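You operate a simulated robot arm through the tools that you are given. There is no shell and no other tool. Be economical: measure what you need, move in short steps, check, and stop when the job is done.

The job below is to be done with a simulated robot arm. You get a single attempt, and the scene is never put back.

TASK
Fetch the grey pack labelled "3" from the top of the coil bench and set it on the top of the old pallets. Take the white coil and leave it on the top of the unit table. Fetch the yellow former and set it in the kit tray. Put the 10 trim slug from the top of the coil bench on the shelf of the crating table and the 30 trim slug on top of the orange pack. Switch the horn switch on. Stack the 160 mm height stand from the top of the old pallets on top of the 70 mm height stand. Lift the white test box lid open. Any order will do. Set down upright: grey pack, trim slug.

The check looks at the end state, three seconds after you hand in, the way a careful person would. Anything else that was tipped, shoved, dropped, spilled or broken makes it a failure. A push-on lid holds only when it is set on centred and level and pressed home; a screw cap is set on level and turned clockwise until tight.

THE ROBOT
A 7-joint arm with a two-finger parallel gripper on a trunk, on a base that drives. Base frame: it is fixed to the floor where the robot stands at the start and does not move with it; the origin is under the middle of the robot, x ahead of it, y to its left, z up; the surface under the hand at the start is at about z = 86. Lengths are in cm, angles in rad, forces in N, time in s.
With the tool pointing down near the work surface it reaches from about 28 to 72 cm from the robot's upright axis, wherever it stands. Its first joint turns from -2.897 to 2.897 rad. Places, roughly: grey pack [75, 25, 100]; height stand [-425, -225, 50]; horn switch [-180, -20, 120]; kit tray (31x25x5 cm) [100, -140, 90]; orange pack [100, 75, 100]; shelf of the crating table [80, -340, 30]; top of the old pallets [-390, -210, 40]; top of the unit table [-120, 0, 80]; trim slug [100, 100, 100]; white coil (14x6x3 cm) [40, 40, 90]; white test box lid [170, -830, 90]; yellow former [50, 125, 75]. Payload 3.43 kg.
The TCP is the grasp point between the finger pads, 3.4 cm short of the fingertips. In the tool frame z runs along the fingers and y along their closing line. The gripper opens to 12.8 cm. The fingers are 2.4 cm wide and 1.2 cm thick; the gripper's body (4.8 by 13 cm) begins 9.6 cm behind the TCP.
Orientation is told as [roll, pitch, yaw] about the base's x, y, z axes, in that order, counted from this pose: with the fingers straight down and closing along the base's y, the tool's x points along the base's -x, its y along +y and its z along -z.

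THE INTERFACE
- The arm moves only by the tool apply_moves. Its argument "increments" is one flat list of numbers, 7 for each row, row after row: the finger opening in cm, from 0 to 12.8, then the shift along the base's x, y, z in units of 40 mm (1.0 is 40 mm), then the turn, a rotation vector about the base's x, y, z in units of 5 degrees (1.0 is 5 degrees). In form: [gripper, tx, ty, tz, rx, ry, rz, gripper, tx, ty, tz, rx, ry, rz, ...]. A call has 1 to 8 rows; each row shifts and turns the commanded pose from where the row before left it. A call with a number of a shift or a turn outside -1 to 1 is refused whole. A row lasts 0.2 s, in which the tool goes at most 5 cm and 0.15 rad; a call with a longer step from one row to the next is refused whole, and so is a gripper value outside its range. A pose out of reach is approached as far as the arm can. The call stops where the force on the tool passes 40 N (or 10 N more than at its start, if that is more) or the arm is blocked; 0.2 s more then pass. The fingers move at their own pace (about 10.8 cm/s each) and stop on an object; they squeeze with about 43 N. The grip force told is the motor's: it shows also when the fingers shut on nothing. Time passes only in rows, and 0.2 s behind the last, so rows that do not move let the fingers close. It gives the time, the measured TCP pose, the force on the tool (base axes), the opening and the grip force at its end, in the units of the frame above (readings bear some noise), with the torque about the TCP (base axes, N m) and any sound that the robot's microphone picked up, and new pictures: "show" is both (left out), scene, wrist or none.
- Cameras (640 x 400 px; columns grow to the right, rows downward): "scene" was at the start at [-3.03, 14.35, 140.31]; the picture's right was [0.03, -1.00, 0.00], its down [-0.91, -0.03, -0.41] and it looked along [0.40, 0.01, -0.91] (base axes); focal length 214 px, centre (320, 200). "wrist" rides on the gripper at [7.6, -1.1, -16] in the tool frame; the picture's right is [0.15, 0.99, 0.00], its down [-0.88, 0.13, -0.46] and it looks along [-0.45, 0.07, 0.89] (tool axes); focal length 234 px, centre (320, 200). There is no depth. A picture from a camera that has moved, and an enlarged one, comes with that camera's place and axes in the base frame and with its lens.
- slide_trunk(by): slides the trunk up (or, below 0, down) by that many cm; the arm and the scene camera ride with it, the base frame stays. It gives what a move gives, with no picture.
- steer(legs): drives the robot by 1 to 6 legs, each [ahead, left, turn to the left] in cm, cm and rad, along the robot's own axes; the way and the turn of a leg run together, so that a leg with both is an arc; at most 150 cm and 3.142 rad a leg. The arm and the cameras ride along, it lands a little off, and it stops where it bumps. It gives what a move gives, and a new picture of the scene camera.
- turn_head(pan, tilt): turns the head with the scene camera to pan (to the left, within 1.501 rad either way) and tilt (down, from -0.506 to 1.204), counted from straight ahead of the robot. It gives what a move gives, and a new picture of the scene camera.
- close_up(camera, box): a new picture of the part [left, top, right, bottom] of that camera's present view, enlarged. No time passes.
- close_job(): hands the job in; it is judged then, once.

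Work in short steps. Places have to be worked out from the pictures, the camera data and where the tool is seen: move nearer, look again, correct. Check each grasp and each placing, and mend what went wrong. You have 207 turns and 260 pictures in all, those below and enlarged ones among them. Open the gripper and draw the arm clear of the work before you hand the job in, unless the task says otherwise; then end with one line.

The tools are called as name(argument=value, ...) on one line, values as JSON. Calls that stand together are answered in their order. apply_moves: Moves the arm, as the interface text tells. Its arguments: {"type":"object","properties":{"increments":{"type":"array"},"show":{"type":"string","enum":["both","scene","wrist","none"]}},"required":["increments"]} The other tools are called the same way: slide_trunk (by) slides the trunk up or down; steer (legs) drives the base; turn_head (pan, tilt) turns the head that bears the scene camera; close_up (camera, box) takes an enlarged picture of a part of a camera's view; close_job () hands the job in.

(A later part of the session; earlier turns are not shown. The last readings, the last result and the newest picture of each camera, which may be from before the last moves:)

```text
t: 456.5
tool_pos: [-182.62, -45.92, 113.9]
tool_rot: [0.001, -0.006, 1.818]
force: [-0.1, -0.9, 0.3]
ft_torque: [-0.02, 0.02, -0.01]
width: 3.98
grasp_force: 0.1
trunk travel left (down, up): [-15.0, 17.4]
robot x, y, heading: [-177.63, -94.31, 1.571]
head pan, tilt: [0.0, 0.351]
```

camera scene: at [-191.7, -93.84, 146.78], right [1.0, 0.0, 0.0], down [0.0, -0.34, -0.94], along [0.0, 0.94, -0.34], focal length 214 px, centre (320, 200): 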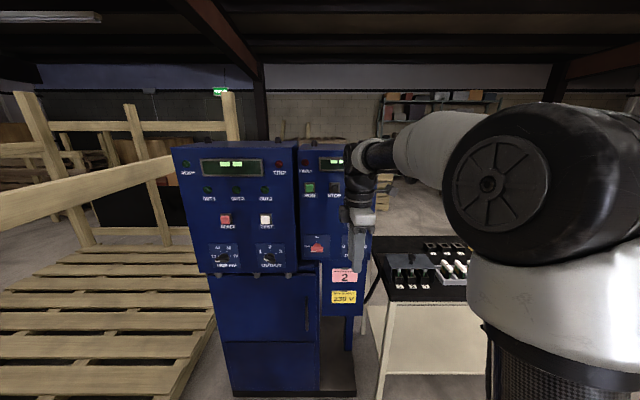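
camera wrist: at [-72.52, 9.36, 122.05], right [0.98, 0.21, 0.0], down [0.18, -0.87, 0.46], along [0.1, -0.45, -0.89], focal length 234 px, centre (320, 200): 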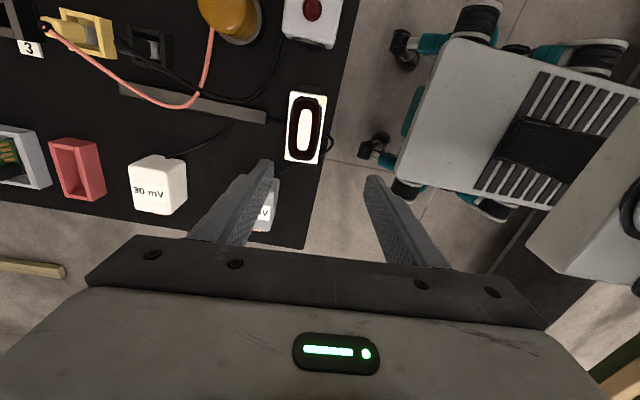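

Finish the yaw, back the base a little, then pitch the hand forward to horizontal while extending.

steer(legs=[[-13, 0, 0]])

apply_moves(increments=[4, 0, 0.2, 0, 0, 0, -0.95, 4, 0, 0.2, 0, 0, 0, -0.95, 4, 0, 0.2, 0, 0, 0, -0.93, 4, 0.1, 0.3, 0, 1, 0, 0, 4, 0.1, 0.3, 0, 1, 0, 0, 4, 0.1, 0.3, 0, 1, 0, 0, 4, 0.1, 0.3, 0, 1, 0, 0, 4, 0.1, 0.3, 0, 1, 0, 0], show="none")

apply_moves(increments=[4, 0.1, 0.3, 0, 1, 0, 0, 4, 0.1, 0.3, 0, 1, 0, 0, 4, 0.1, 0.3, 0, 1, 0, 0, 4, 0, 0.3, 0, 1, 0, 0, 4, 0, 0.3, 0, 1, 0, 0, 4, 0, 0.3, 0, 1, 0, 0, 4, 0, 0.3, 0, 1, 0, 0, 4, 0, 0, 0, 1, 0, 0], show="both")

```text
t: 457.8
tool_pos: [-182.72, -58.85, 113.85]
tool_rot: [0.0, -0.005, 1.82]
force: [0.4, -0.9, -0.1]
ft_torque: [-0.03, 0.02, 0.01]
width: 3.97
grasp_force: 0.2
trunk travel left (down, up): [-15.0, 17.4]
robot x, y, heading: [-177.72, -107.31, 1.572]
head pan, tilt: [0.0, 0.351]
camera scene: at [-191.67, -106.74, 146.79], right [1.0, 0.0, 0.0], down [0.0, -0.34, -0.94], along [0.0, 0.94, -0.34], focal length 214 px, centre (320, 200)
```

scene: 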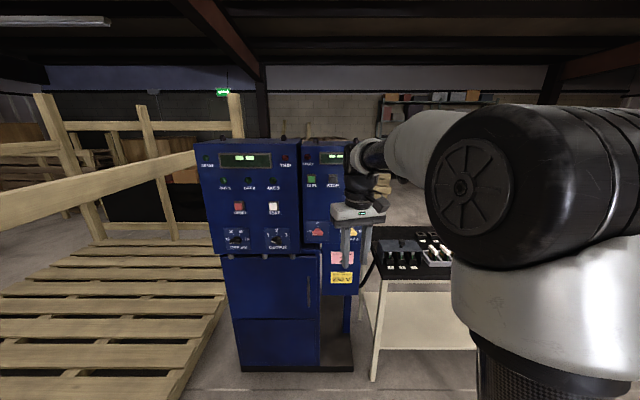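

```text
t: 459.6
tool_pos: [-180.57, -50.49, 113.97]
tool_rot: [-0.002, -0.442, 1.575]
force: [0.5, 0.3, -0.1]
ft_torque: [-0.02, 0.01, 0.01]
width: 4.0
grasp_force: 0.1
trunk travel left (down, up): [-15.0, 17.4]
robot x, y, heading: [-177.46, -107.42, 1.578]
head pan, tilt: [0.0, 0.351]
```

```text
t: 461.4
tool_pos: [-179.61, -41.9, 113.88]
tool_rot: [-0.009, -1.14, 1.579]
force: [0.5, -0.7, 0.5]
ft_torque: [-0.01, -0.03, -0.02]
width: 3.98
grasp_force: 0.1
trunk travel left (down, up): [-15.0, 17.4]
robot x, y, heading: [-177.28, -107.1, 1.574]
head pan, tilt: [0.0, 0.351]
camera scene: at [-191.67, -106.73, 146.79], right [1.0, 0.0, 0.0], down [0.0, -0.34, -0.94], along [0.0, 0.94, -0.34], focal length 214 px, centre (320, 200)
camera wrist: at [-178.33, -59.72, 113.76], right [-0.99, -0.06, -0.14], down [-0.13, -0.05, 0.99], along [-0.07, 1.0, 0.04], focal length 234 px, centre (320, 200)
```

scene: 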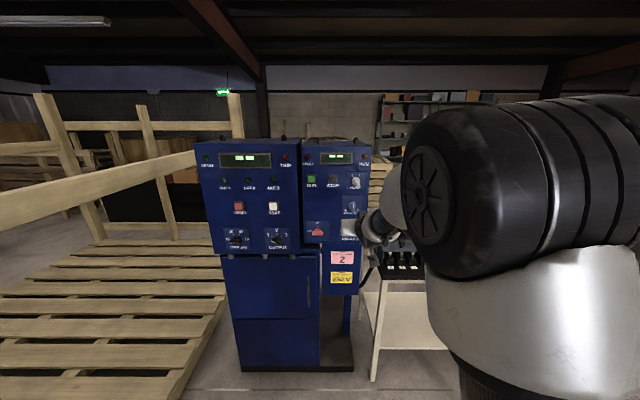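
wrist: 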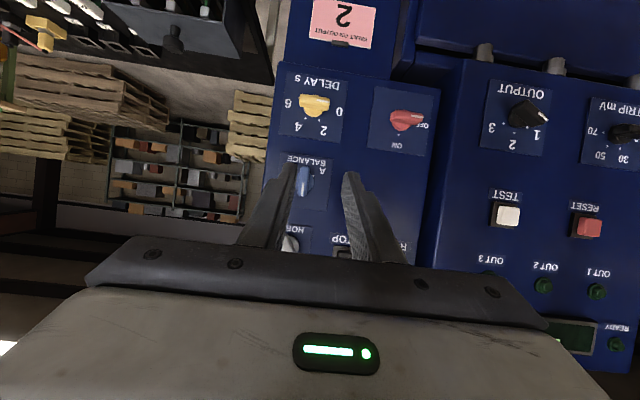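

Horn knob triangulated at about (−177, −18.5, 123.5). Raise and finish pitch; then look.

apply_moves(increments=[4, 0.2, 0, 0.6, 1, 0, 0, 4, 0.2, 0, 0.6, 1, 0, 0, 4, 0.2, 0, 0.6, 1, 0, 0, 4, 0, 0, 0.4, 1, 0, 0, 4, 0, 0, 0, 0.7, 0, 0, 4, 0, 0, 0, 0, 0, 0], show="both")

```text
t: 462.8
tool_pos: [-177.17, -42.03, 122.84]
tool_rot: [-0.16, -1.55, 1.73]
force: [-0.6, -0.1, -0.2]
ft_torque: [0.01, -0.04, 0.02]
width: 3.98
grasp_force: 0.0
trunk travel left (down, up): [-15.0, 17.4]
robot x, y, heading: [-177.89, -107.24, 1.575]
head pan, tilt: [0.0, 0.351]
camera scene: at [-191.67, -106.74, 146.78], right [1.0, 0.0, 0.0], down [0.0, -0.34, -0.94], along [0.0, 0.94, -0.34], focal length 214 px, centre (320, 200)
camera wrist: at [-175.93, -58.19, 115.56], right [-0.99, 0.0, -0.15], down [-0.13, -0.44, 0.89], along [-0.07, 0.9, 0.43], focal length 234 px, centre (320, 200)
```

scene: 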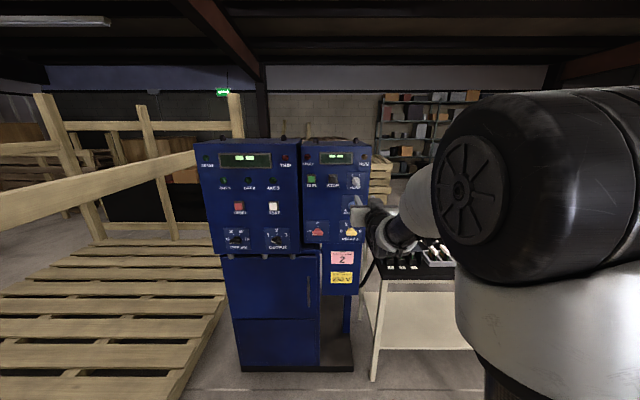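
wrist: 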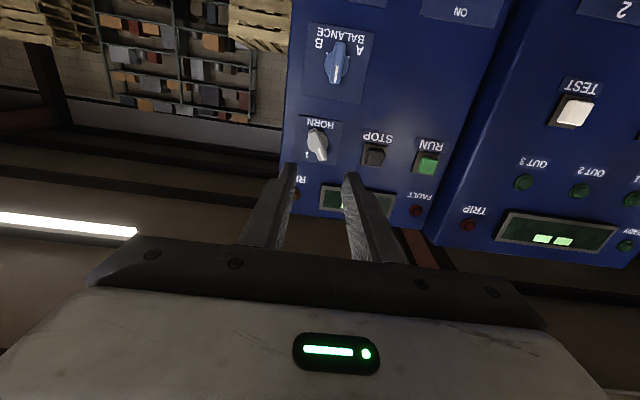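

Knob confirmed near (−177, −18.5, 124). Enlarge it to judge the bar's angle.

close_up(camera="wrist", box=[270, 105, 370, 168])

close_up(camera="scene", box=[300, 145, 380, 195])

```text
6.35 times, centred on (320, 136) of wrist
camera zoom: at [-175.93, -58.19, 115.56], right [-0.99, 0.0, -0.15], down [-0.13, -0.44, 0.89], along [-0.07, 0.9, 0.43], focal length 1487 px, centre (320, 603)
```

zoom: 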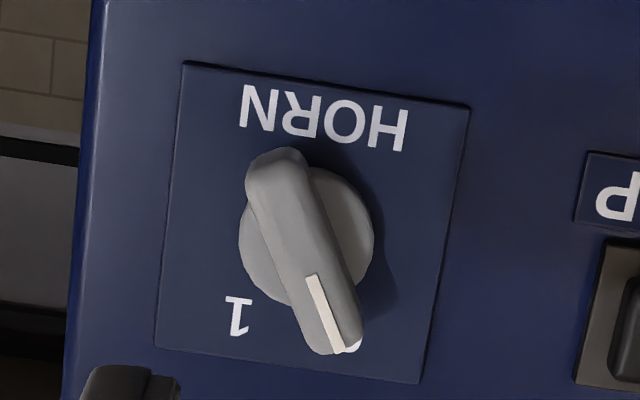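

```text
8.00 times, centred on (340, 170) of scene
camera zoom: at [-191.67, -106.74, 146.78], right [1.0, 0.0, 0.0], down [0.0, -0.34, -0.94], along [0.0, 0.94, -0.34], focal length 1716 px, centre (160, 440)
```

zoom: 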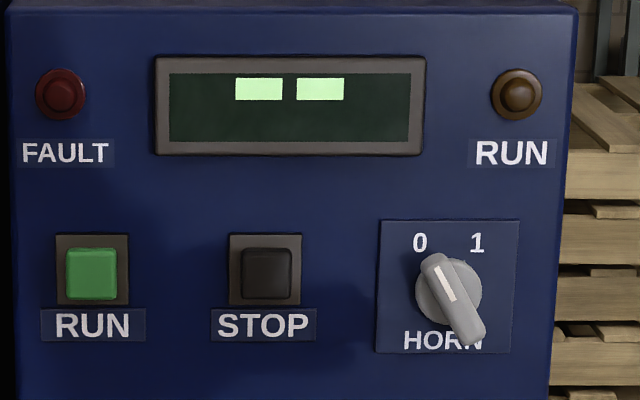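

Bar sits at about −28°, target about +28°. Roll the hand −28° to match, raise 1.3, and advance to just short of the knob.

apply_moves(increments=[4, 0, 0.5, 0.3, 0, -0.95, 0, 4, 0.04, 0.5, 0, 0, -0.95, 0, 4, 0, 0.6, 0, 0, -0.95, 0, 4, 0, 0.6, 0, 0, -0.95, 0, 4, 0, 0.6, 0, 0, -0.95, 0, 4, 0, 0.6, 0, 0, -0.85, 0, 4, 0, 0.6, 0, 0, 0, 0, 4, 0, 0, 0, 0, 0, 0], show="wrist")

close_up(camera="wrist", box=[220, 80, 420, 205])

```text
t: 464.6
tool_pos: [-176.98, -25.97, 124.06]
tool_rot: [-1.528, -1.077, 3.095]
force: [-0.4, 0.1, 0.5]
ft_torque: [0.01, -0.01, 0.0]
width: 4.0
grasp_force: 0.0
trunk travel left (down, up): [-15.0, 17.4]
robot x, y, heading: [-177.56, -107.08, 1.569]
head pan, tilt: [0.0, 0.351]
camera wrist: at [-172.38, -42.18, 118.3], right [-0.8, 0.0, -0.6], down [-0.54, -0.44, 0.72], along [-0.26, 0.9, 0.35], focal length 234 px, centre (320, 200)
```

wrist: 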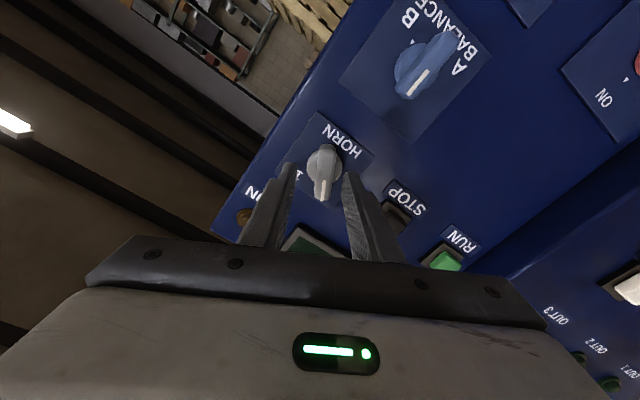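

```text
3.20 times, centred on (320, 142) of wrist
camera zoom: at [-172.38, -42.18, 118.3], right [-0.8, 0.0, -0.6], down [-0.54, -0.44, 0.72], along [-0.26, 0.9, 0.35], focal length 749 px, centre (320, 384)
```

zoom: 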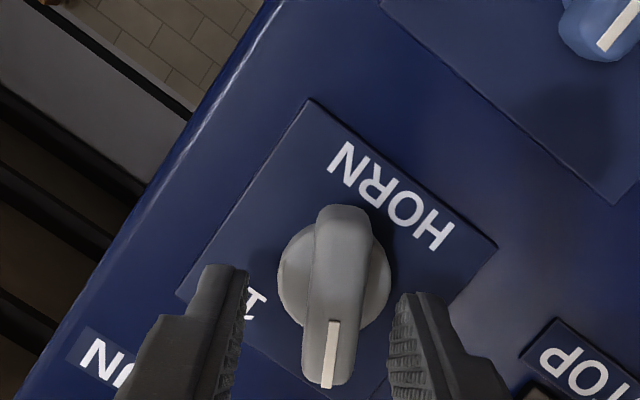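

Bar is aligned between the fingers. Advance over it.

apply_moves(increments=[4, -0.05, 0.5, 0, 0, 0, 0, 4, 0, 0.5, 0, 0, 0, 0, 4, 0, 0.35, 0, 0, 0, 0, 4, 0, 0, 0, 0, 0, 0], show="wrist")

```text
t: 465.2
tool_pos: [-177.15, -23.33, 124.01]
tool_rot: [-1.518, -1.079, 3.086]
force: [-2.6, -45.4, 1.0]
ft_torque: [0.97, -0.13, -0.61]
width: 3.89
grasp_force: 0.0
trunk travel left (down, up): [-15.0, 17.4]
robot x, y, heading: [-177.91, -107.1, 1.578]
head pan, tilt: [0.0, 0.351]
stopped in row 2: the force on the tool passed its limit at 69 N (the readings are from after the stop); the commanded pose is now the measured one
camera wrist: at [-172.71, -39.54, 118.37], right [-0.8, -0.01, -0.6], down [-0.53, -0.43, 0.73], along [-0.26, 0.9, 0.34], focal length 234 px, centre (320, 200)
```

wrist: 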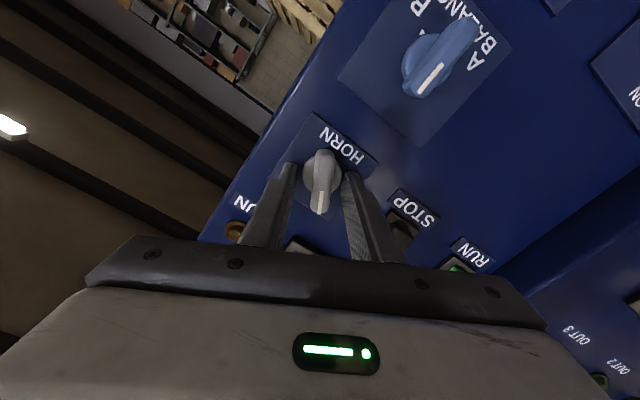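

Fingertips met the panel; the bar is between the pads. Back off 0.5 cm and close on it.

apply_moves(increments=[4, 0, -0.15, 0, 0, 0, 0, 4, 0, 0, 0, 0, 0, 0, 0, 0, 0, 0, 0, 0, 0, 0, 0, 0, 0, 0, 0, 0, 0, 0, 0, 0, 0, 0, 0], show="wrist")

close_up(camera="wrist", box=[220, 80, 420, 205])

```text
t: 466.4
tool_pos: [-177.0, -23.28, 123.65]
tool_rot: [-1.505, -1.079, 3.072]
force: [4.2, -0.5, 2.5]
ft_torque: [0.09, -0.01, -0.41]
width: 3.39
grasp_force: 44.9
trunk travel left (down, up): [-15.0, 17.4]
robot x, y, heading: [-177.48, -107.13, 1.575]
head pan, tilt: [0.0, 0.351]
camera wrist: at [-172.57, -39.6, 117.97], right [-0.8, -0.01, -0.6], down [-0.54, -0.43, 0.73], along [-0.26, 0.9, 0.34], focal length 234 px, centre (320, 200)
```

wrist: 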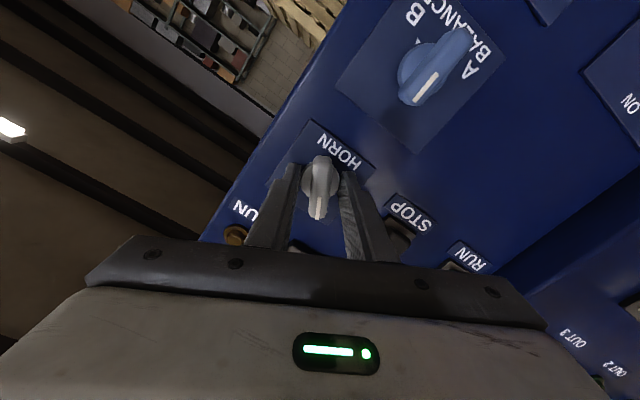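

```text
3.20 times, centred on (320, 142) of wrist
camera zoom: at [-172.57, -39.6, 117.97], right [-0.8, -0.01, -0.6], down [-0.54, -0.43, 0.73], along [-0.26, 0.9, 0.34], focal length 749 px, centre (320, 384)
```

zoom: 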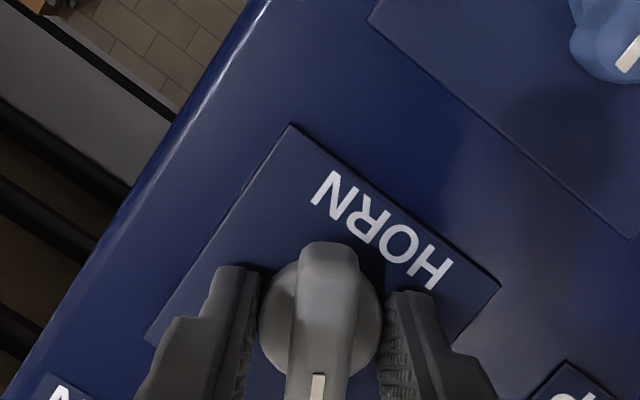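

It gripped the round base (3.4 cm). Back off 1 cm and grip the bar itself.

apply_moves(increments=[4, 0, 0, 0, 0, 0, 0, 4, 0, -0.28, 0.05, 0, 0, 0, 4, 0, 0, 0, 0, 0, 0, 0, 0, 0, 0, 0, 0, 0, 0, 0, 0, 0, 0, 0, 0, 0, 0, 0, 0, 0, 0, 0], show="none")

close_up(camera="wrist", box=[220, 80, 420, 205])

```text
t: 467.8
tool_pos: [-177.22, -24.56, 123.9]
tool_rot: [-1.504, -1.078, 3.073]
force: [0.7, 4.0, 1.7]
ft_torque: [-0.07, 0.02, -0.12]
width: 3.38
grasp_force: 44.7
trunk travel left (down, up): [-15.0, 17.4]
robot x, y, heading: [-178.04, -107.33, 1.571]
head pan, tilt: [0.0, 0.351]
```

```text
3.20 times, centred on (320, 142) of wrist
camera zoom: at [-172.69, -40.68, 118.23], right [-0.8, -0.01, -0.6], down [-0.53, -0.43, 0.73], along [-0.26, 0.9, 0.34], focal length 749 px, centre (320, 384)
```

zoom: 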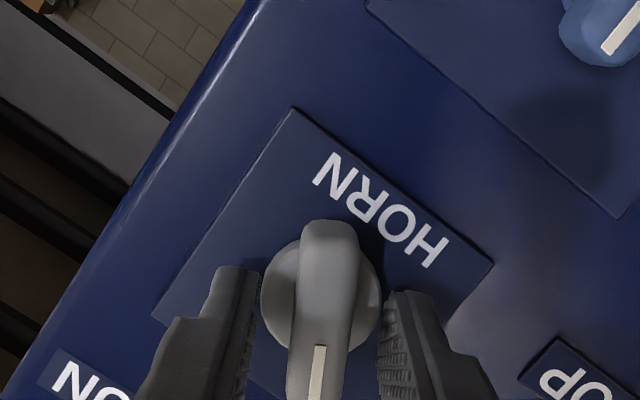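

Still the base; back off another 1 cm.

apply_moves(increments=[4, 0, 0, 0, 0, 0, 0, 4, 0, -0.27, 0, 0, 0, 0, 4, 0, 0, 0, 0, 0, 0, 0, 0, 0, 0, 0, 0, 0, 0, 0, 0, 0, 0, 0, 0, 0, 0, 0, 0, 0, 0, 0], show="none")

close_up(camera="wrist", box=[220, 80, 420, 205])

```text
t: 469.2
tool_pos: [-177.15, -25.59, 123.78]
tool_rot: [-1.504, -1.079, 3.072]
force: [1.6, -0.7, -0.7]
ft_torque: [0.3, -0.05, -0.11]
width: 1.49
grasp_force: 44.9
trunk travel left (down, up): [-15.0, 17.4]
robot x, y, heading: [-177.79, -107.35, 1.576]
head pan, tilt: [0.0, 0.351]
```

```text
3.20 times, centred on (320, 142) of wrist
camera zoom: at [-172.68, -41.84, 118.22], right [-0.8, -0.01, -0.6], down [-0.53, -0.43, 0.73], along [-0.26, 0.9, 0.34], focal length 749 px, centre (320, 384)
```

zoom: 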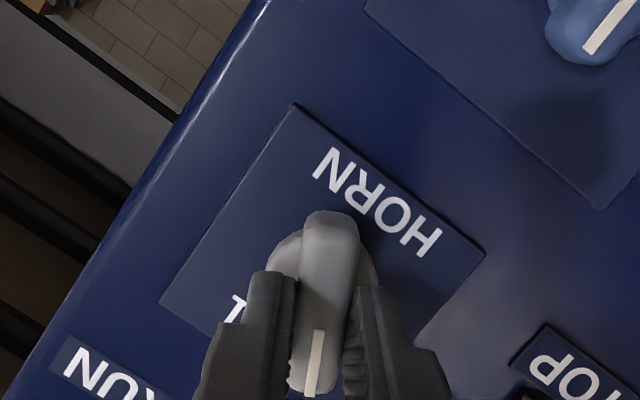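

Bar gripped (1.5 cm). Rotate clockwise (+y) in steps.

apply_moves(increments=[0, 0, 0, 0, 0, 1, 0, 0, 0, 0, 0, 0, 1, 0, 0, 0, 0, 0, 0, 1, 0, 0, 0, 0, 0, 0, 1, 0, 0, 0, 0, 0, 0, 1, 0, 0, 0, 0, 0, 0, 1, 0], show="wrist")

```text
t: 470.6
tool_pos: [-177.12, -25.58, 123.82]
tool_rot: [0.849, -1.524, 0.724]
force: [5.6, -0.4, 5.0]
ft_torque: [-1.12, 0.0, -0.29]
width: 1.51
grasp_force: 45.4
trunk travel left (down, up): [-15.0, 17.4]
robot x, y, heading: [-177.56, -107.08, 1.578]
head pan, tilt: [0.0, 0.351]
camera wrist: at [-175.97, -41.83, 116.77], right [-0.99, -0.01, -0.11], down [-0.1, -0.43, 0.9], along [-0.06, 0.9, 0.43], focal length 234 px, centre (320, 200)
```

wrist: 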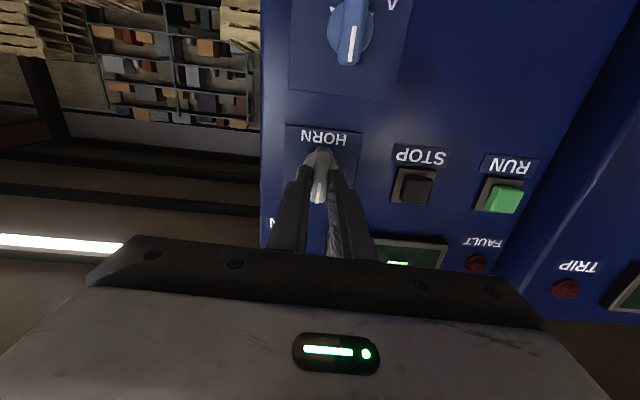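

Turning with it. Continue another 30°.

apply_moves(increments=[0, 0, 0, 0, 0, 1, 0, 0, 0, 0, 0, 0, 1, 0, 0, 0, 0, 0, 0, 1, 0, 0, 0, 0, 0, 0, 1, 0, 0, 0, 0, 0, 0, 1, 0, 0, 0, 0, 0, 0, 1, 0], show="wrist")

close_up(camera="wrist", box=[220, 80, 420, 205])

```text
t: 472.0
tool_pos: [-176.69, -25.67, 123.75]
tool_rot: [1.528, -1.015, 0.057]
force: [15.8, -0.9, 4.7]
ft_torque: [-0.37, -1.34, -0.42]
width: 1.51
grasp_force: 44.8
trunk travel left (down, up): [-15.0, 17.4]
robot x, y, heading: [-177.78, -106.96, 1.579]
head pan, tilt: [0.0, 0.351]
camera wrist: at [-179.5, -41.83, 117.19], right [-0.92, -0.01, 0.4], down [0.36, -0.43, 0.83], along [0.16, 0.9, 0.4], focal length 234 px, centre (320, 200)
```

wrist: 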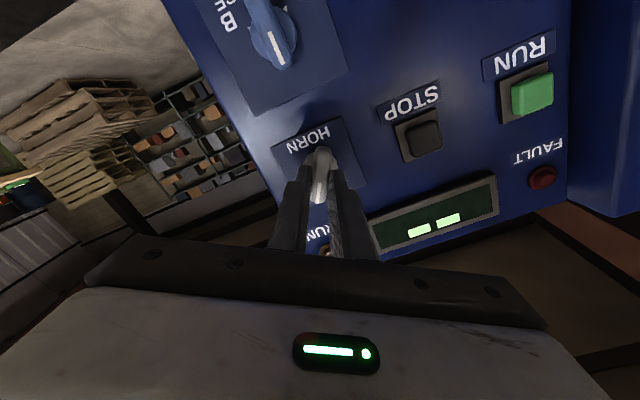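

```text
3.20 times, centred on (320, 142) of wrist
camera zoom: at [-179.5, -41.83, 117.19], right [-0.92, -0.01, 0.4], down [0.36, -0.43, 0.83], along [0.16, 0.9, 0.4], focal length 749 px, centre (320, 384)
```

zoom: 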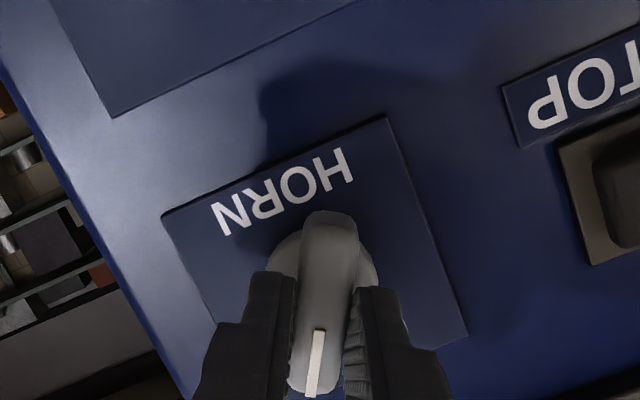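

Torque has risen (end stop). Release, back off, and check.

apply_moves(increments=[4, 0, 0, 0, 0, 0, 0, 4, 0, 0, 0, 0, 0, 0, 4, 0, -0.8, 0, 0, 0, 0, 4, 0, -1, 0, 0, 0, 0, 4, 0, -1, 0, 0, 0, 0], show="wrist")

close_up(camera="scene", box=[300, 145, 380, 195])

```text
t: 473.2
tool_pos: [-177.21, -36.7, 123.51]
tool_rot: [1.522, -1.014, 0.063]
force: [0.1, 0.5, 0.7]
ft_torque: [0.01, -0.03, 0.02]
width: 4.0
grasp_force: 0.0
trunk travel left (down, up): [-15.0, 17.4]
robot x, y, heading: [-177.65, -107.24, 1.578]
head pan, tilt: [0.0, 0.351]
camera wrist: at [-179.79, -52.96, 117.05], right [-0.92, -0.01, 0.4], down [0.36, -0.43, 0.83], along [0.16, 0.9, 0.4], focal length 234 px, centre (320, 200)
```

wrist: 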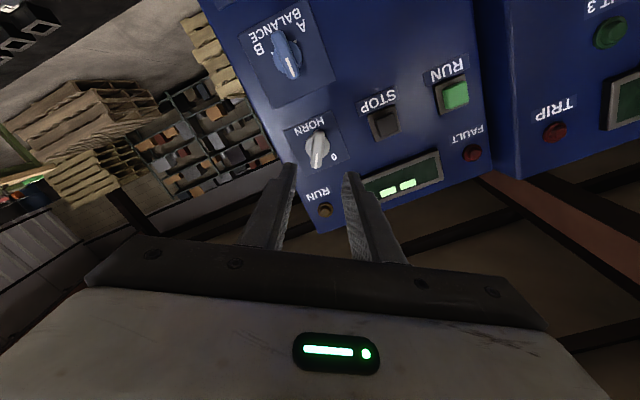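

```text
8.00 times, centred on (340, 170) of scene
camera zoom: at [-191.68, -106.78, 146.79], right [1.0, 0.0, 0.0], down [0.0, -0.34, -0.94], along [0.0, 0.94, -0.34], focal length 1716 px, centre (160, 440)
```

zoom: 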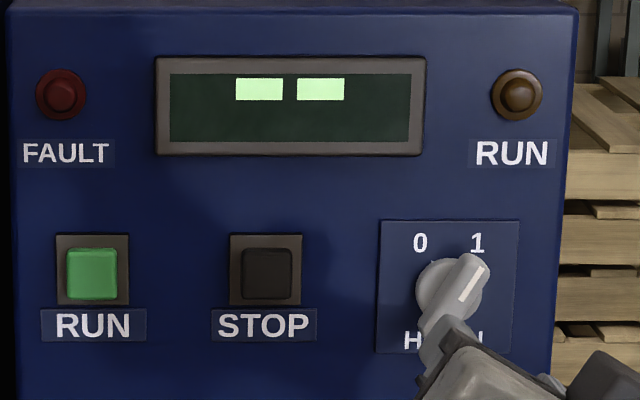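

Horn switch is at 1. Restore the hand to pointing down.

apply_moves(increments=[4, 0, -0.3, 0, 0, -1, 0, 4, 0, -0.3, 0, 0, -1, 0, 4, 0, -0.3, 0, 0, -1, 0, 4, 0, 0, 0, 0, -1, 0, 4, 0, 0, 0, 0, -1, 0, 4, 0, 0, 0, 0, -1, 0, 4, 0, -0.2, 0, -1, 0, 0, 4, 0, -0.2, 0, -1, 0, 0], show="none")

apply_moves(increments=[4, 0, -0.2, 0, -1, 0, 0, 4, 0, -0.2, 0, -1, 0, 0, 4, 0, -0.2, 0, -1, 0, 0, 4, 0, -0.2, 0, -1, 0, 0, 4, 0, -0.2, 0, -1, 0, 0, 4, 0, -0.2, 0, -1, 0, 0, 4, 0, -0.2, 0, -1, 0, 0, 4, 0, -0.2, 0, -1, 0, 0], show="none")

apply_moves(increments=[4, 0, -0.1, 0, -1, 0, 0, 4, 0, -0.1, 0, -1, 0, 0, 4, 0, -0.1, 0, -1, 0, 0, 4, 0, 0, 0, -1, 0, 0, 4, 0, 0, 0, -1, 0, 0, 4, 0, 0, 0, -1, 0, 0, 4, 0, 0, 0, -1, 0, 0, 4, 0, 0, 0, -0.7, 0, 0], show="none")

turn_head(pan=1.2, tilt=0.5)

```text
t: 475.0
tool_pos: [-177.25, -41.81, 123.74]
tool_rot: [0.156, -1.359, 1.418]
force: [-0.4, -0.4, 0.0]
ft_torque: [0.01, 0.0, 0.03]
width: 4.01
grasp_force: 0.0
trunk travel left (down, up): [-15.0, 17.4]
robot x, y, heading: [-177.57, -107.23, 1.571]
head pan, tilt: [0.0, 0.351]
```

```text
t: 476.8
tool_pos: [-177.14, -47.79, 123.44]
tool_rot: [0.034, -0.666, 1.531]
force: [0.0, 0.1, 0.1]
ft_torque: [0.02, 0.01, 0.0]
width: 3.98
grasp_force: 0.1
out of reach, approached as far as the arm can: row 3
trunk travel left (down, up): [-15.0, 17.4]
robot x, y, heading: [-177.82, -107.3, 1.571]
head pan, tilt: [0.0, 0.351]
```

```text
t: 478.6
tool_pos: [-177.28, -49.13, 123.55]
tool_rot: [0.004, 0.007, 1.54]
force: [0.3, 0.2, 0.0]
ft_torque: [0.01, -0.02, -0.03]
width: 4.01
grasp_force: 0.0
trunk travel left (down, up): [-15.0, 17.4]
robot x, y, heading: [-177.97, -107.36, 1.574]
head pan, tilt: [0.0, 0.351]
```

```text
t: 480.0
tool_pos: [-177.14, -49.15, 123.47]
tool_rot: [0.007, 0.006, 1.54]
force: [-0.6, -0.2, 0.3]
ft_torque: [-0.03, 0.01, -0.02]
width: 3.98
grasp_force: 0.0
trunk travel left (down, up): [-15.0, 17.4]
robot x, y, heading: [-178.05, -107.33, 1.578]
head pan, tilt: [1.201, 0.499]
camera scene: at [-200.14, -112.83, 145.42], right [0.36, 0.93, 0.0], down [0.45, -0.17, -0.88], along [-0.82, 0.32, -0.48], focal length 214 px, centre (320, 200)
```

scene: 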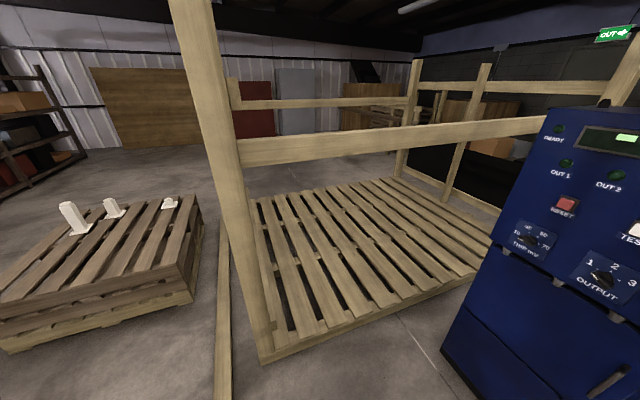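

Old pallet's front face is at x≈−336 with stands toward its far side; I must find an approach side. Drive a bit toward it and look around.

steer(legs=[[-70, 40, 0], [0, 0, 1.5]])

turn_head(pan=0.6, tilt=0.4)

```text
t: 482.6
tool_pos: [-191.09, -83.95, 123.45]
tool_rot: [0.004, 0.008, 1.537]
force: [0.5, 0.2, -0.5]
ft_torque: [0.01, -0.02, 0.02]
width: 4.0
grasp_force: 0.1
trunk travel left (down, up): [-15.0, 17.4]
robot x, y, heading: [-192.04, -142.19, 1.568]
head pan, tilt: [1.201, 0.499]
stopped in leg 1: the robot was blocked; the commanded pose is now the measured one
camera scene: at [-214.24, -147.68, 145.42], right [0.36, 0.93, 0.0], down [0.45, -0.17, -0.88], along [-0.82, 0.32, -0.48], focal length 214 px, centre (320, 200)
```

scene: 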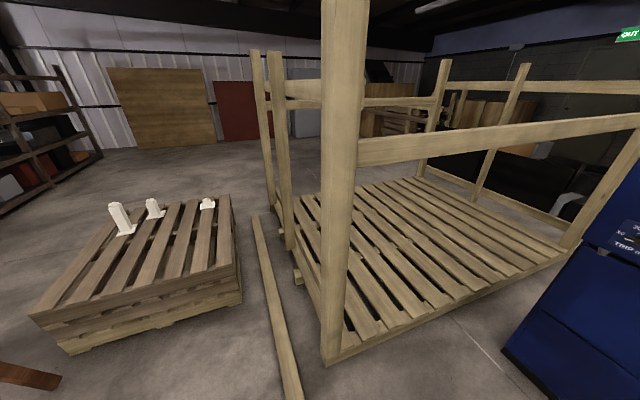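

```text
t: 483.6
tool_pos: [-191.1, -84.03, 123.5]
tool_rot: [0.006, 0.004, 1.536]
force: [-0.6, -0.4, 0.4]
ft_torque: [-0.02, 0.01, -0.01]
width: 4.02
grasp_force: 0.0
trunk travel left (down, up): [-15.0, 17.4]
robot x, y, heading: [-191.73, -142.47, 1.574]
head pan, tilt: [0.6, 0.4]
camera scene: at [-211.0, -143.38, 146.33], right [0.82, 0.57, 0.0], down [0.22, -0.32, -0.92], along [-0.52, 0.76, -0.39], focal length 214 px, centre (320, 200)
```

scene: 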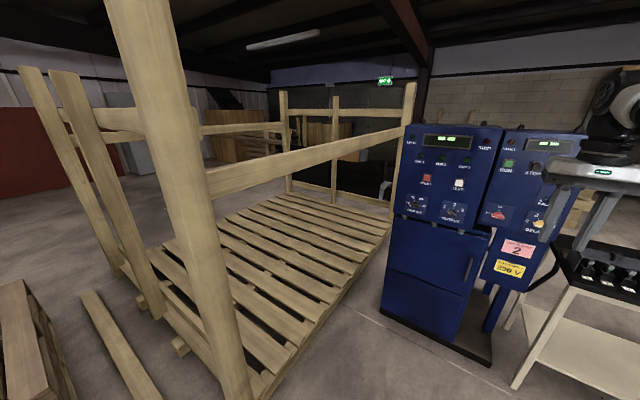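

Something behind blocked the base. Move ahead a bit and turn to face −x to see.

steer(legs=[[15, 0, 0], [0, 0, 1.57]])

turn_head(pan=0.6, tilt=0.5)

turn_head(pan=1.4, tilt=0.6)

```text
t: 487.1
tool_pos: [-230.95, -83.63, 123.42]
tool_rot: [0.008, 0.006, 2.287]
force: [0.0, -0.5, 0.1]
ft_torque: [0.01, -0.01, -0.04]
width: 3.99
grasp_force: 0.1
trunk travel left (down, up): [-15.0, 17.4]
robot x, y, heading: [-191.96, -126.74, 2.322]
head pan, tilt: [0.6, 0.4]
stopped in leg 2: the robot was blocked; the commanded pose is now the measured one
camera scene: at [-204.85, -140.57, 146.33], right [0.22, 0.98, 0.0], down [0.38, -0.09, -0.92], along [-0.9, 0.2, -0.39], focal length 214 px, centre (320, 200)
```

scene: 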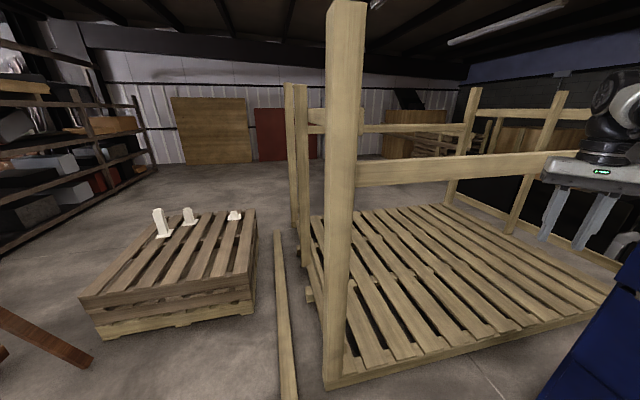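

```text
t: 487.8
tool_pos: [-230.86, -83.63, 123.48]
tool_rot: [0.007, 0.006, 2.286]
force: [-0.3, 0.0, -0.4]
ft_torque: [-0.02, 0.01, 0.0]
width: 4.01
grasp_force: 0.2
trunk travel left (down, up): [-15.0, 17.4]
robot x, y, heading: [-191.63, -126.55, 2.32]
head pan, tilt: [0.6, 0.499]
camera scene: at [-204.69, -140.6, 145.42], right [0.22, 0.98, 0.0], down [0.47, -0.11, -0.88], along [-0.86, 0.19, -0.48], focal length 214 px, centre (320, 200)
```

scene: 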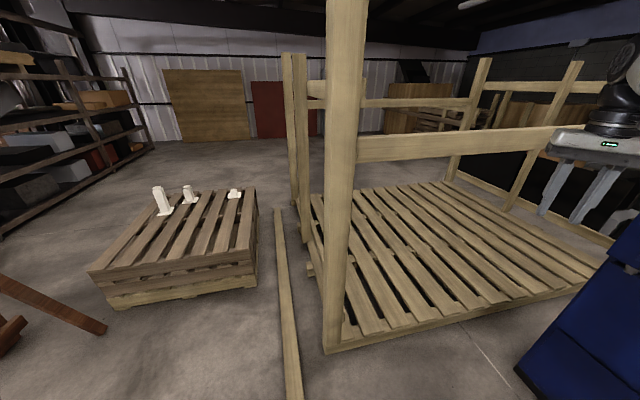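

```text
t: 488.9
tool_pos: [-230.9, -83.66, 123.5]
tool_rot: [0.006, 0.005, 2.288]
force: [0.1, -0.4, 0.2]
ft_torque: [-0.02, 0.0, -0.02]
width: 4.01
grasp_force: 0.0
trunk travel left (down, up): [-15.0, 17.4]
robot x, y, heading: [-191.69, -126.7, 2.319]
head pan, tilt: [1.4, 0.6]
camera scene: at [-203.22, -147.42, 144.51], right [-0.54, 0.84, 0.0], down [0.47, 0.31, -0.83], along [-0.69, -0.45, -0.56], focal length 214 px, centre (320, 200)
```

scene: 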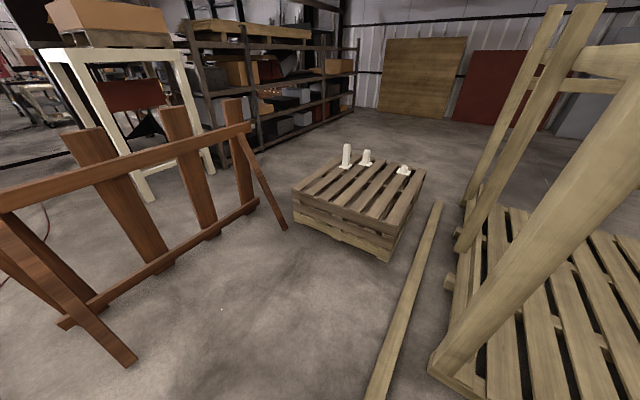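

Trestle is far (y≈−265). See what is near the base on the left/rear.

turn_head(pan=1.5, tilt=1.15)

turn_head(pan=-1.2, tilt=0.9)

```text
t: 489.9
tool_pos: [-230.95, -83.63, 123.6]
tool_rot: [0.008, 0.005, 2.286]
force: [-0.4, -0.4, -0.6]
ft_torque: [0.01, -0.04, 0.0]
width: 3.97
grasp_force: 0.0
trunk travel left (down, up): [-15.0, 17.4]
robot x, y, heading: [-191.47, -126.61, 2.319]
head pan, tilt: [1.499, 1.15]
camera scene: at [-200.46, -146.33, 140.34], right [-0.63, 0.78, 0.0], down [0.71, 0.57, -0.41], along [-0.32, -0.26, -0.91], focal length 214 px, centre (320, 200)
```

scene: 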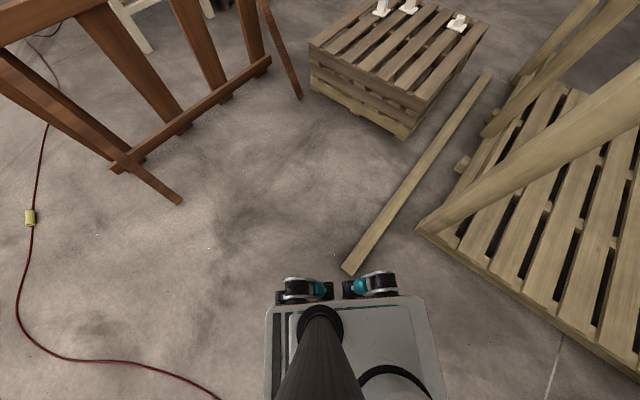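

```text
t: 492.3
tool_pos: [-230.89, -83.62, 123.54]
tool_rot: [0.007, 0.006, 2.285]
force: [-1.0, 0.3, -0.5]
ft_torque: [0.0, 0.01, -0.04]
width: 4.0
grasp_force: 0.1
trunk travel left (down, up): [-15.0, 17.4]
robot x, y, heading: [-191.46, -126.6, 2.322]
head pan, tilt: [-1.201, 0.901]
camera scene: at [-192.51, -135.81, 142.03], right [0.9, -0.44, 0.0], down [-0.34, -0.7, -0.62], along [0.27, 0.56, -0.78], focal length 214 px, centre (320, 200)
```

scene: 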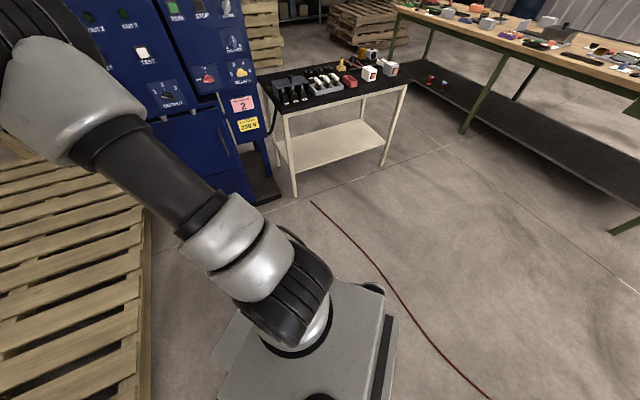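

The lying beam's end blocked the base; the way to the stands is round the south to the pallet's far side. I fetch the grey pack first so one trip serves both. Drive back to the bench.

steer(legs=[[-14, -15, 0], [0, 0, -2.32], [100, 0, 0], [57, 0, 0], [0, 94, 0], [0, 92, 0]])

turn_head(pan=0.2, tilt=1.0)

```text
t: 525.4
tool_pos: [44.3, 58.41, 123.5]
tool_rot: [0.006, 0.006, -0.033]
force: [0.1, 0.0, 0.0]
ft_torque: [0.02, -0.01, -0.01]
width: 3.98
grasp_force: 0.0
trunk travel left (down, up): [-15.0, 17.4]
robot x, y, heading: [-14.02, 59.27, 0.001]
head pan, tilt: [-1.201, 0.901]
camera scene: at [-20.14, 66.26, 142.03], right [-0.93, -0.36, 0.0], down [-0.28, 0.73, -0.62], along [0.22, -0.58, -0.78], focal length 214 px, centre (320, 200)
```

scene: 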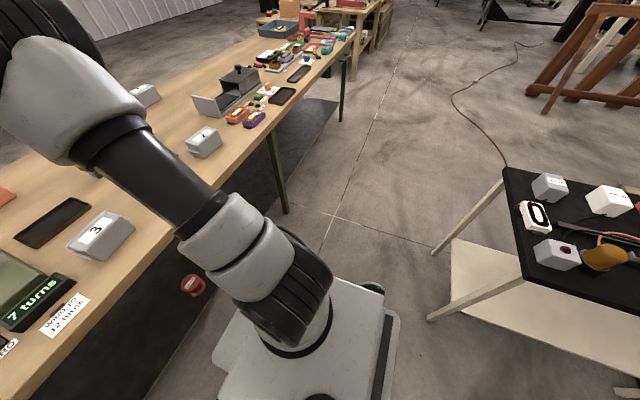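

```text
t: 526.9
tool_pos: [44.19, 58.45, 123.45]
tool_rot: [0.007, 0.006, -0.033]
force: [0.1, -1.1, 1.1]
ft_torque: [-0.04, 0.01, -0.01]
width: 4.01
grasp_force: 0.1
trunk travel left (down, up): [-15.0, 17.4]
robot x, y, heading: [-14.47, 59.26, -0.001]
head pan, tilt: [0.201, 1.0]
camera scene: at [-16.04, 74.68, 141.31], right [0.2, -0.98, 0.0], down [-0.82, -0.17, -0.54], along [0.53, 0.11, -0.84], focal length 214 px, centre (320, 200)
```

scene: 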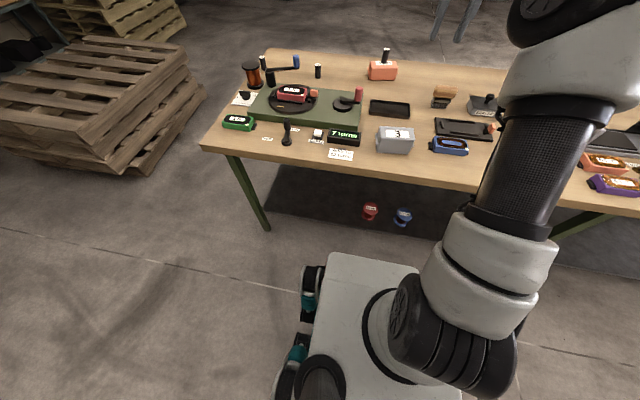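

Pack 3 is at about (45.8, 60.7). Turn the hand 90° over it.

apply_moves(increments=[12, 0.05, 0.07, -0.3, 0, 0, 1, 12, 0.05, 0.07, -0.3, 0, 0, 1, 12, 0.05, 0.07, -0.3, 0, 0, 1, 12, 0.05, 0.07, -0.3, 0, 0, 1, 12, 0.05, 0.07, -0.3, 0, 0, 1, 12, 0.05, 0.07, -0.3, 0, 0, 1, 12, 0.05, 0.07, -0.3, 0, 0, 1, 12, 0.05, 0.07, -0.3, 0, 0, 1], show="none")

apply_moves(increments=[12, 0, 0, 0, 0, 0, 1, 12, 0, 0, 0, 0, 0, 1, 12, 0, 0, 0, 0, 0, 1, 12, 0, 0, 0, 0, 0, 1, 12, 0, 0, 0, 0, 0, 1, 12, 0, 0, 0, 0, 0, 1, 12, 0, 0, 0, 0, 0, 1, 12, 0, 0, 0, 0, 0, 1], show="none")

apply_moves(increments=[12, 0, 0, -0.3, 0, 0, 1, 12, 0, 0, -0.3, 0, 0, 1, 12, 0, 0, 0, 0, 0, 0.4, 12, 0, 0, 0, 0, 0, 0], show="wrist")

```text
t: 528.7
tool_pos: [45.85, 60.8, 113.94]
tool_rot: [0.008, 0.005, 0.665]
force: [0.2, 0.0, 0.1]
ft_torque: [-0.01, 0.0, -0.01]
width: 12.01
grasp_force: 0.1
trunk travel left (down, up): [-15.0, 17.4]
robot x, y, heading: [-14.04, 59.16, -0.0]
head pan, tilt: [0.201, 1.0]
```

```text
t: 530.5
tool_pos: [45.87, 60.79, 113.95]
tool_rot: [0.008, 0.005, 1.365]
force: [0.5, -1.4, -0.1]
ft_torque: [-0.02, 0.0, 0.0]
width: 12.01
grasp_force: 0.0
trunk travel left (down, up): [-15.0, 17.4]
robot x, y, heading: [-14.06, 59.55, -0.001]
head pan, tilt: [0.201, 1.0]
```

```text
t: 531.5
tool_pos: [45.9, 60.83, 111.58]
tool_rot: [0.007, 0.004, 1.571]
force: [-0.7, 0.7, 0.2]
ft_torque: [-0.02, 0.0, 0.03]
width: 12.01
grasp_force: 0.0
trunk travel left (down, up): [-15.0, 17.4]
robot x, y, heading: [-14.27, 58.89, 0.004]
head pan, tilt: [0.201, 1.0]
camera wrist: at [47.12, 53.19, 127.6], right [-0.99, -0.15, 0.01], down [-0.13, 0.88, 0.45], along [-0.07, 0.45, -0.89], focal length 234 px, centre (320, 200)
```

wrist: 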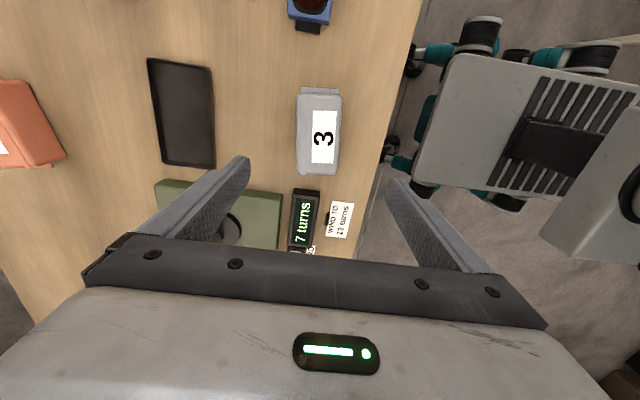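

Pack centre (46, 60.3), 6.5 cm wide. Descend and grip.

apply_moves(increments=[9.5, 0.02, -0.1, -0.9, 0, 0, 0, 9.5, 0, 0, -1, 0, 0, 0, 9.5, 0, 0, -1, 0, 0, 0, 9.5, 0, 0, -1, 0, 0, 0, 9.5, 0, 0, -1, 0, 0, 0, 9.5, 0, 0, -0.25, 0, 0, 0, 0, 0, 0, 0, 0, 0, 0, 0, 0, 0, 0, 0, 0, 0], show="none")

apply_moves(increments=[0, 0, 0, 0, 0, 0, 0, 0, 0, 0, 0.8, 0, 0, 0, 0, 0, 0, 1, 0, 0, 0, 0, 0, 0, 1, 0, 0, 0, 0, -0.3, 0, 1, 0, 0, 0, 0, -0.5, 0, 1, 0, 0, 0, 0, -0.7, 0, 0.7, 0, 0, 0, 0, -0.7, 0, 0, 0, 0, 0], show="wrist")

```text
t: 533.3
tool_pos: [46.0, 60.32, 90.91]
tool_rot: [0.003, 0.006, 1.572]
force: [1.7, -0.5, -0.6]
ft_torque: [-0.24, -0.21, 0.08]
width: 6.84
grasp_force: 43.2
trunk travel left (down, up): [-15.0, 17.4]
robot x, y, heading: [-13.82, 59.04, 0.003]
head pan, tilt: [0.201, 1.0]
```

```text
t: 535.1
tool_pos: [37.2, 60.43, 113.03]
tool_rot: [0.007, 0.005, 1.573]
force: [-0.3, -0.4, -3.9]
ft_torque: [0.01, 0.0, -0.02]
width: 6.69
grasp_force: 43.1
trunk travel left (down, up): [-15.0, 17.4]
robot x, y, heading: [-13.84, 58.92, 0.002]
head pan, tilt: [0.201, 1.0]
camera wrist: at [38.44, 52.9, 129.09], right [-0.99, -0.15, 0.01], down [-0.13, 0.88, 0.45], along [-0.07, 0.45, -0.89], focal length 234 px, centre (320, 200)
```

wrist: 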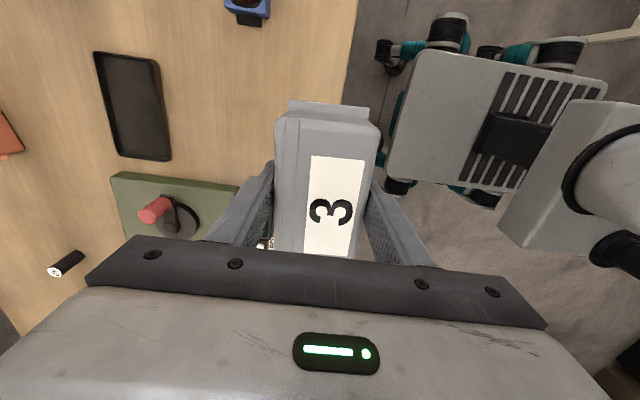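

Pack held. Drive down the aisle to y≈−375 and turn to face west.

steer(legs=[[0, -145, 0], [0, -145, 0], [-10, -140, 0], [0, 0, 1.57], [0, 0, 1.57], [60, 0, 0]])

turn_head(pan=0.0, tilt=0.5)

```text
t: 586.9
tool_pos: [-137.29, -367.82, 112.98]
tool_rot: [0.007, 0.005, -1.608]
force: [0.2, -0.9, -3.1]
ft_torque: [0.01, -0.02, 0.02]
width: 6.6
grasp_force: 43.5
trunk travel left (down, up): [-15.0, 17.4]
robot x, y, heading: [-86.46, -368.43, 3.102]
head pan, tilt: [0.201, 1.0]
camera scene: at [-84.52, -383.73, 141.31], right [-0.16, 0.99, 0.0], down [0.83, 0.13, -0.54], along [-0.53, -0.09, -0.84], focal length 214 px, centre (320, 200)
```

scene: 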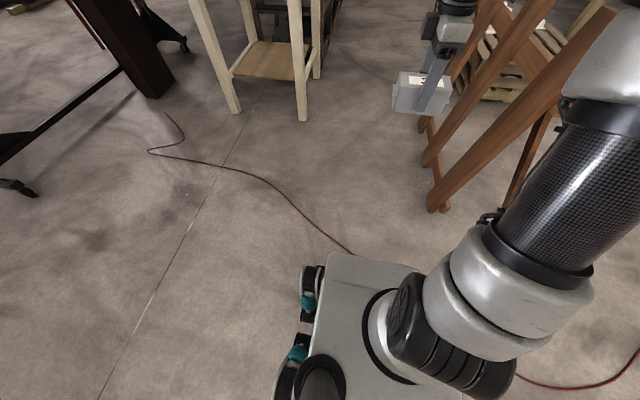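

```text
t: 587.8
tool_pos: [-137.24, -367.7, 112.99]
tool_rot: [0.008, 0.005, -1.611]
force: [0.2, -1.2, -4.2]
ft_torque: [0.02, 0.02, -0.02]
width: 6.59
grasp_force: 43.2
trunk travel left (down, up): [-15.0, 17.4]
robot x, y, heading: [-85.86, -368.17, 3.099]
head pan, tilt: [0.0, 0.499]
camera scene: at [-86.74, -382.25, 145.41], right [0.04, 1.0, 0.0], down [0.48, -0.02, -0.88], along [-0.88, 0.04, -0.48], focal length 214 px, centre (320, 200)
```

scene: 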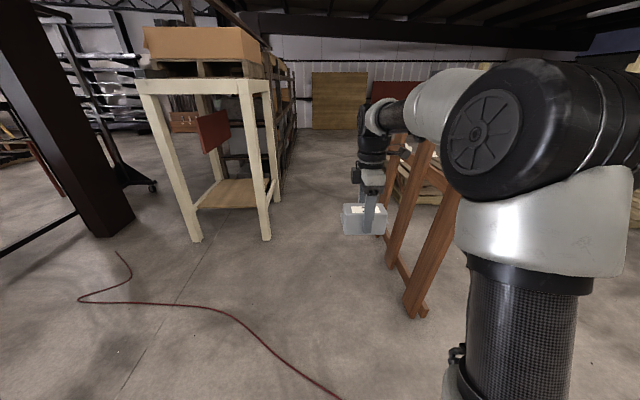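

Corridor is clear (trestle feet y≈−306, white table y≈−432). Drive west through it.

steer(legs=[[0, 0, 0.04], [140, 0, 0], [140, 0, 0]])

turn_head(pan=-0.9, tilt=0.6)

```text
t: 601.8
tool_pos: [-418.27, -368.41, 112.94]
tool_rot: [0.008, 0.005, -1.582]
force: [0.8, 0.5, -2.8]
ft_torque: [0.01, 0.01, -0.01]
width: 6.55
grasp_force: 43.2
trunk travel left (down, up): [-15.0, 17.4]
robot x, y, heading: [-367.31, -367.17, 3.121]
head pan, tilt: [0.0, 0.499]
camera scene: at [-367.38, -381.54, 145.42], right [0.01, 1.0, 0.0], down [0.48, -0.01, -0.88], along [-0.88, 0.01, -0.48], focal length 214 px, centre (320, 200)
```

scene: 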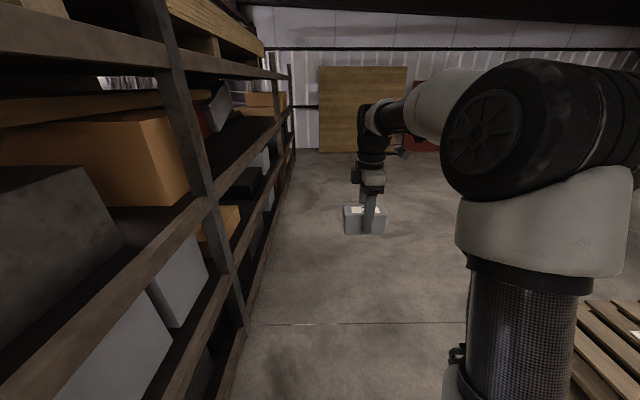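

```text
t: 603.0
tool_pos: [-418.21, -368.43, 112.96]
tool_rot: [0.005, 0.004, -1.581]
force: [-0.1, 0.5, -3.9]
ft_torque: [-0.01, 0.02, 0.03]
width: 6.56
grasp_force: 43.3
trunk travel left (down, up): [-15.0, 17.4]
robot x, y, heading: [-367.03, -367.91, 3.125]
head pan, tilt: [-0.901, 0.6]
camera scene: at [-363.68, -374.67, 144.51], right [0.79, 0.61, 0.0], down [0.35, -0.45, -0.83], along [-0.5, 0.65, -0.56], focal length 214 px, centre (320, 200)
```

scene: 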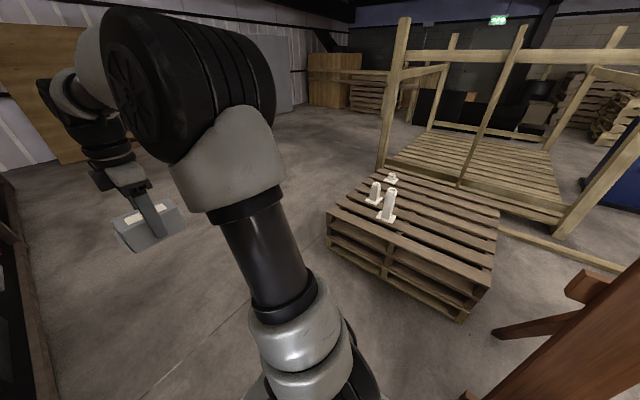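

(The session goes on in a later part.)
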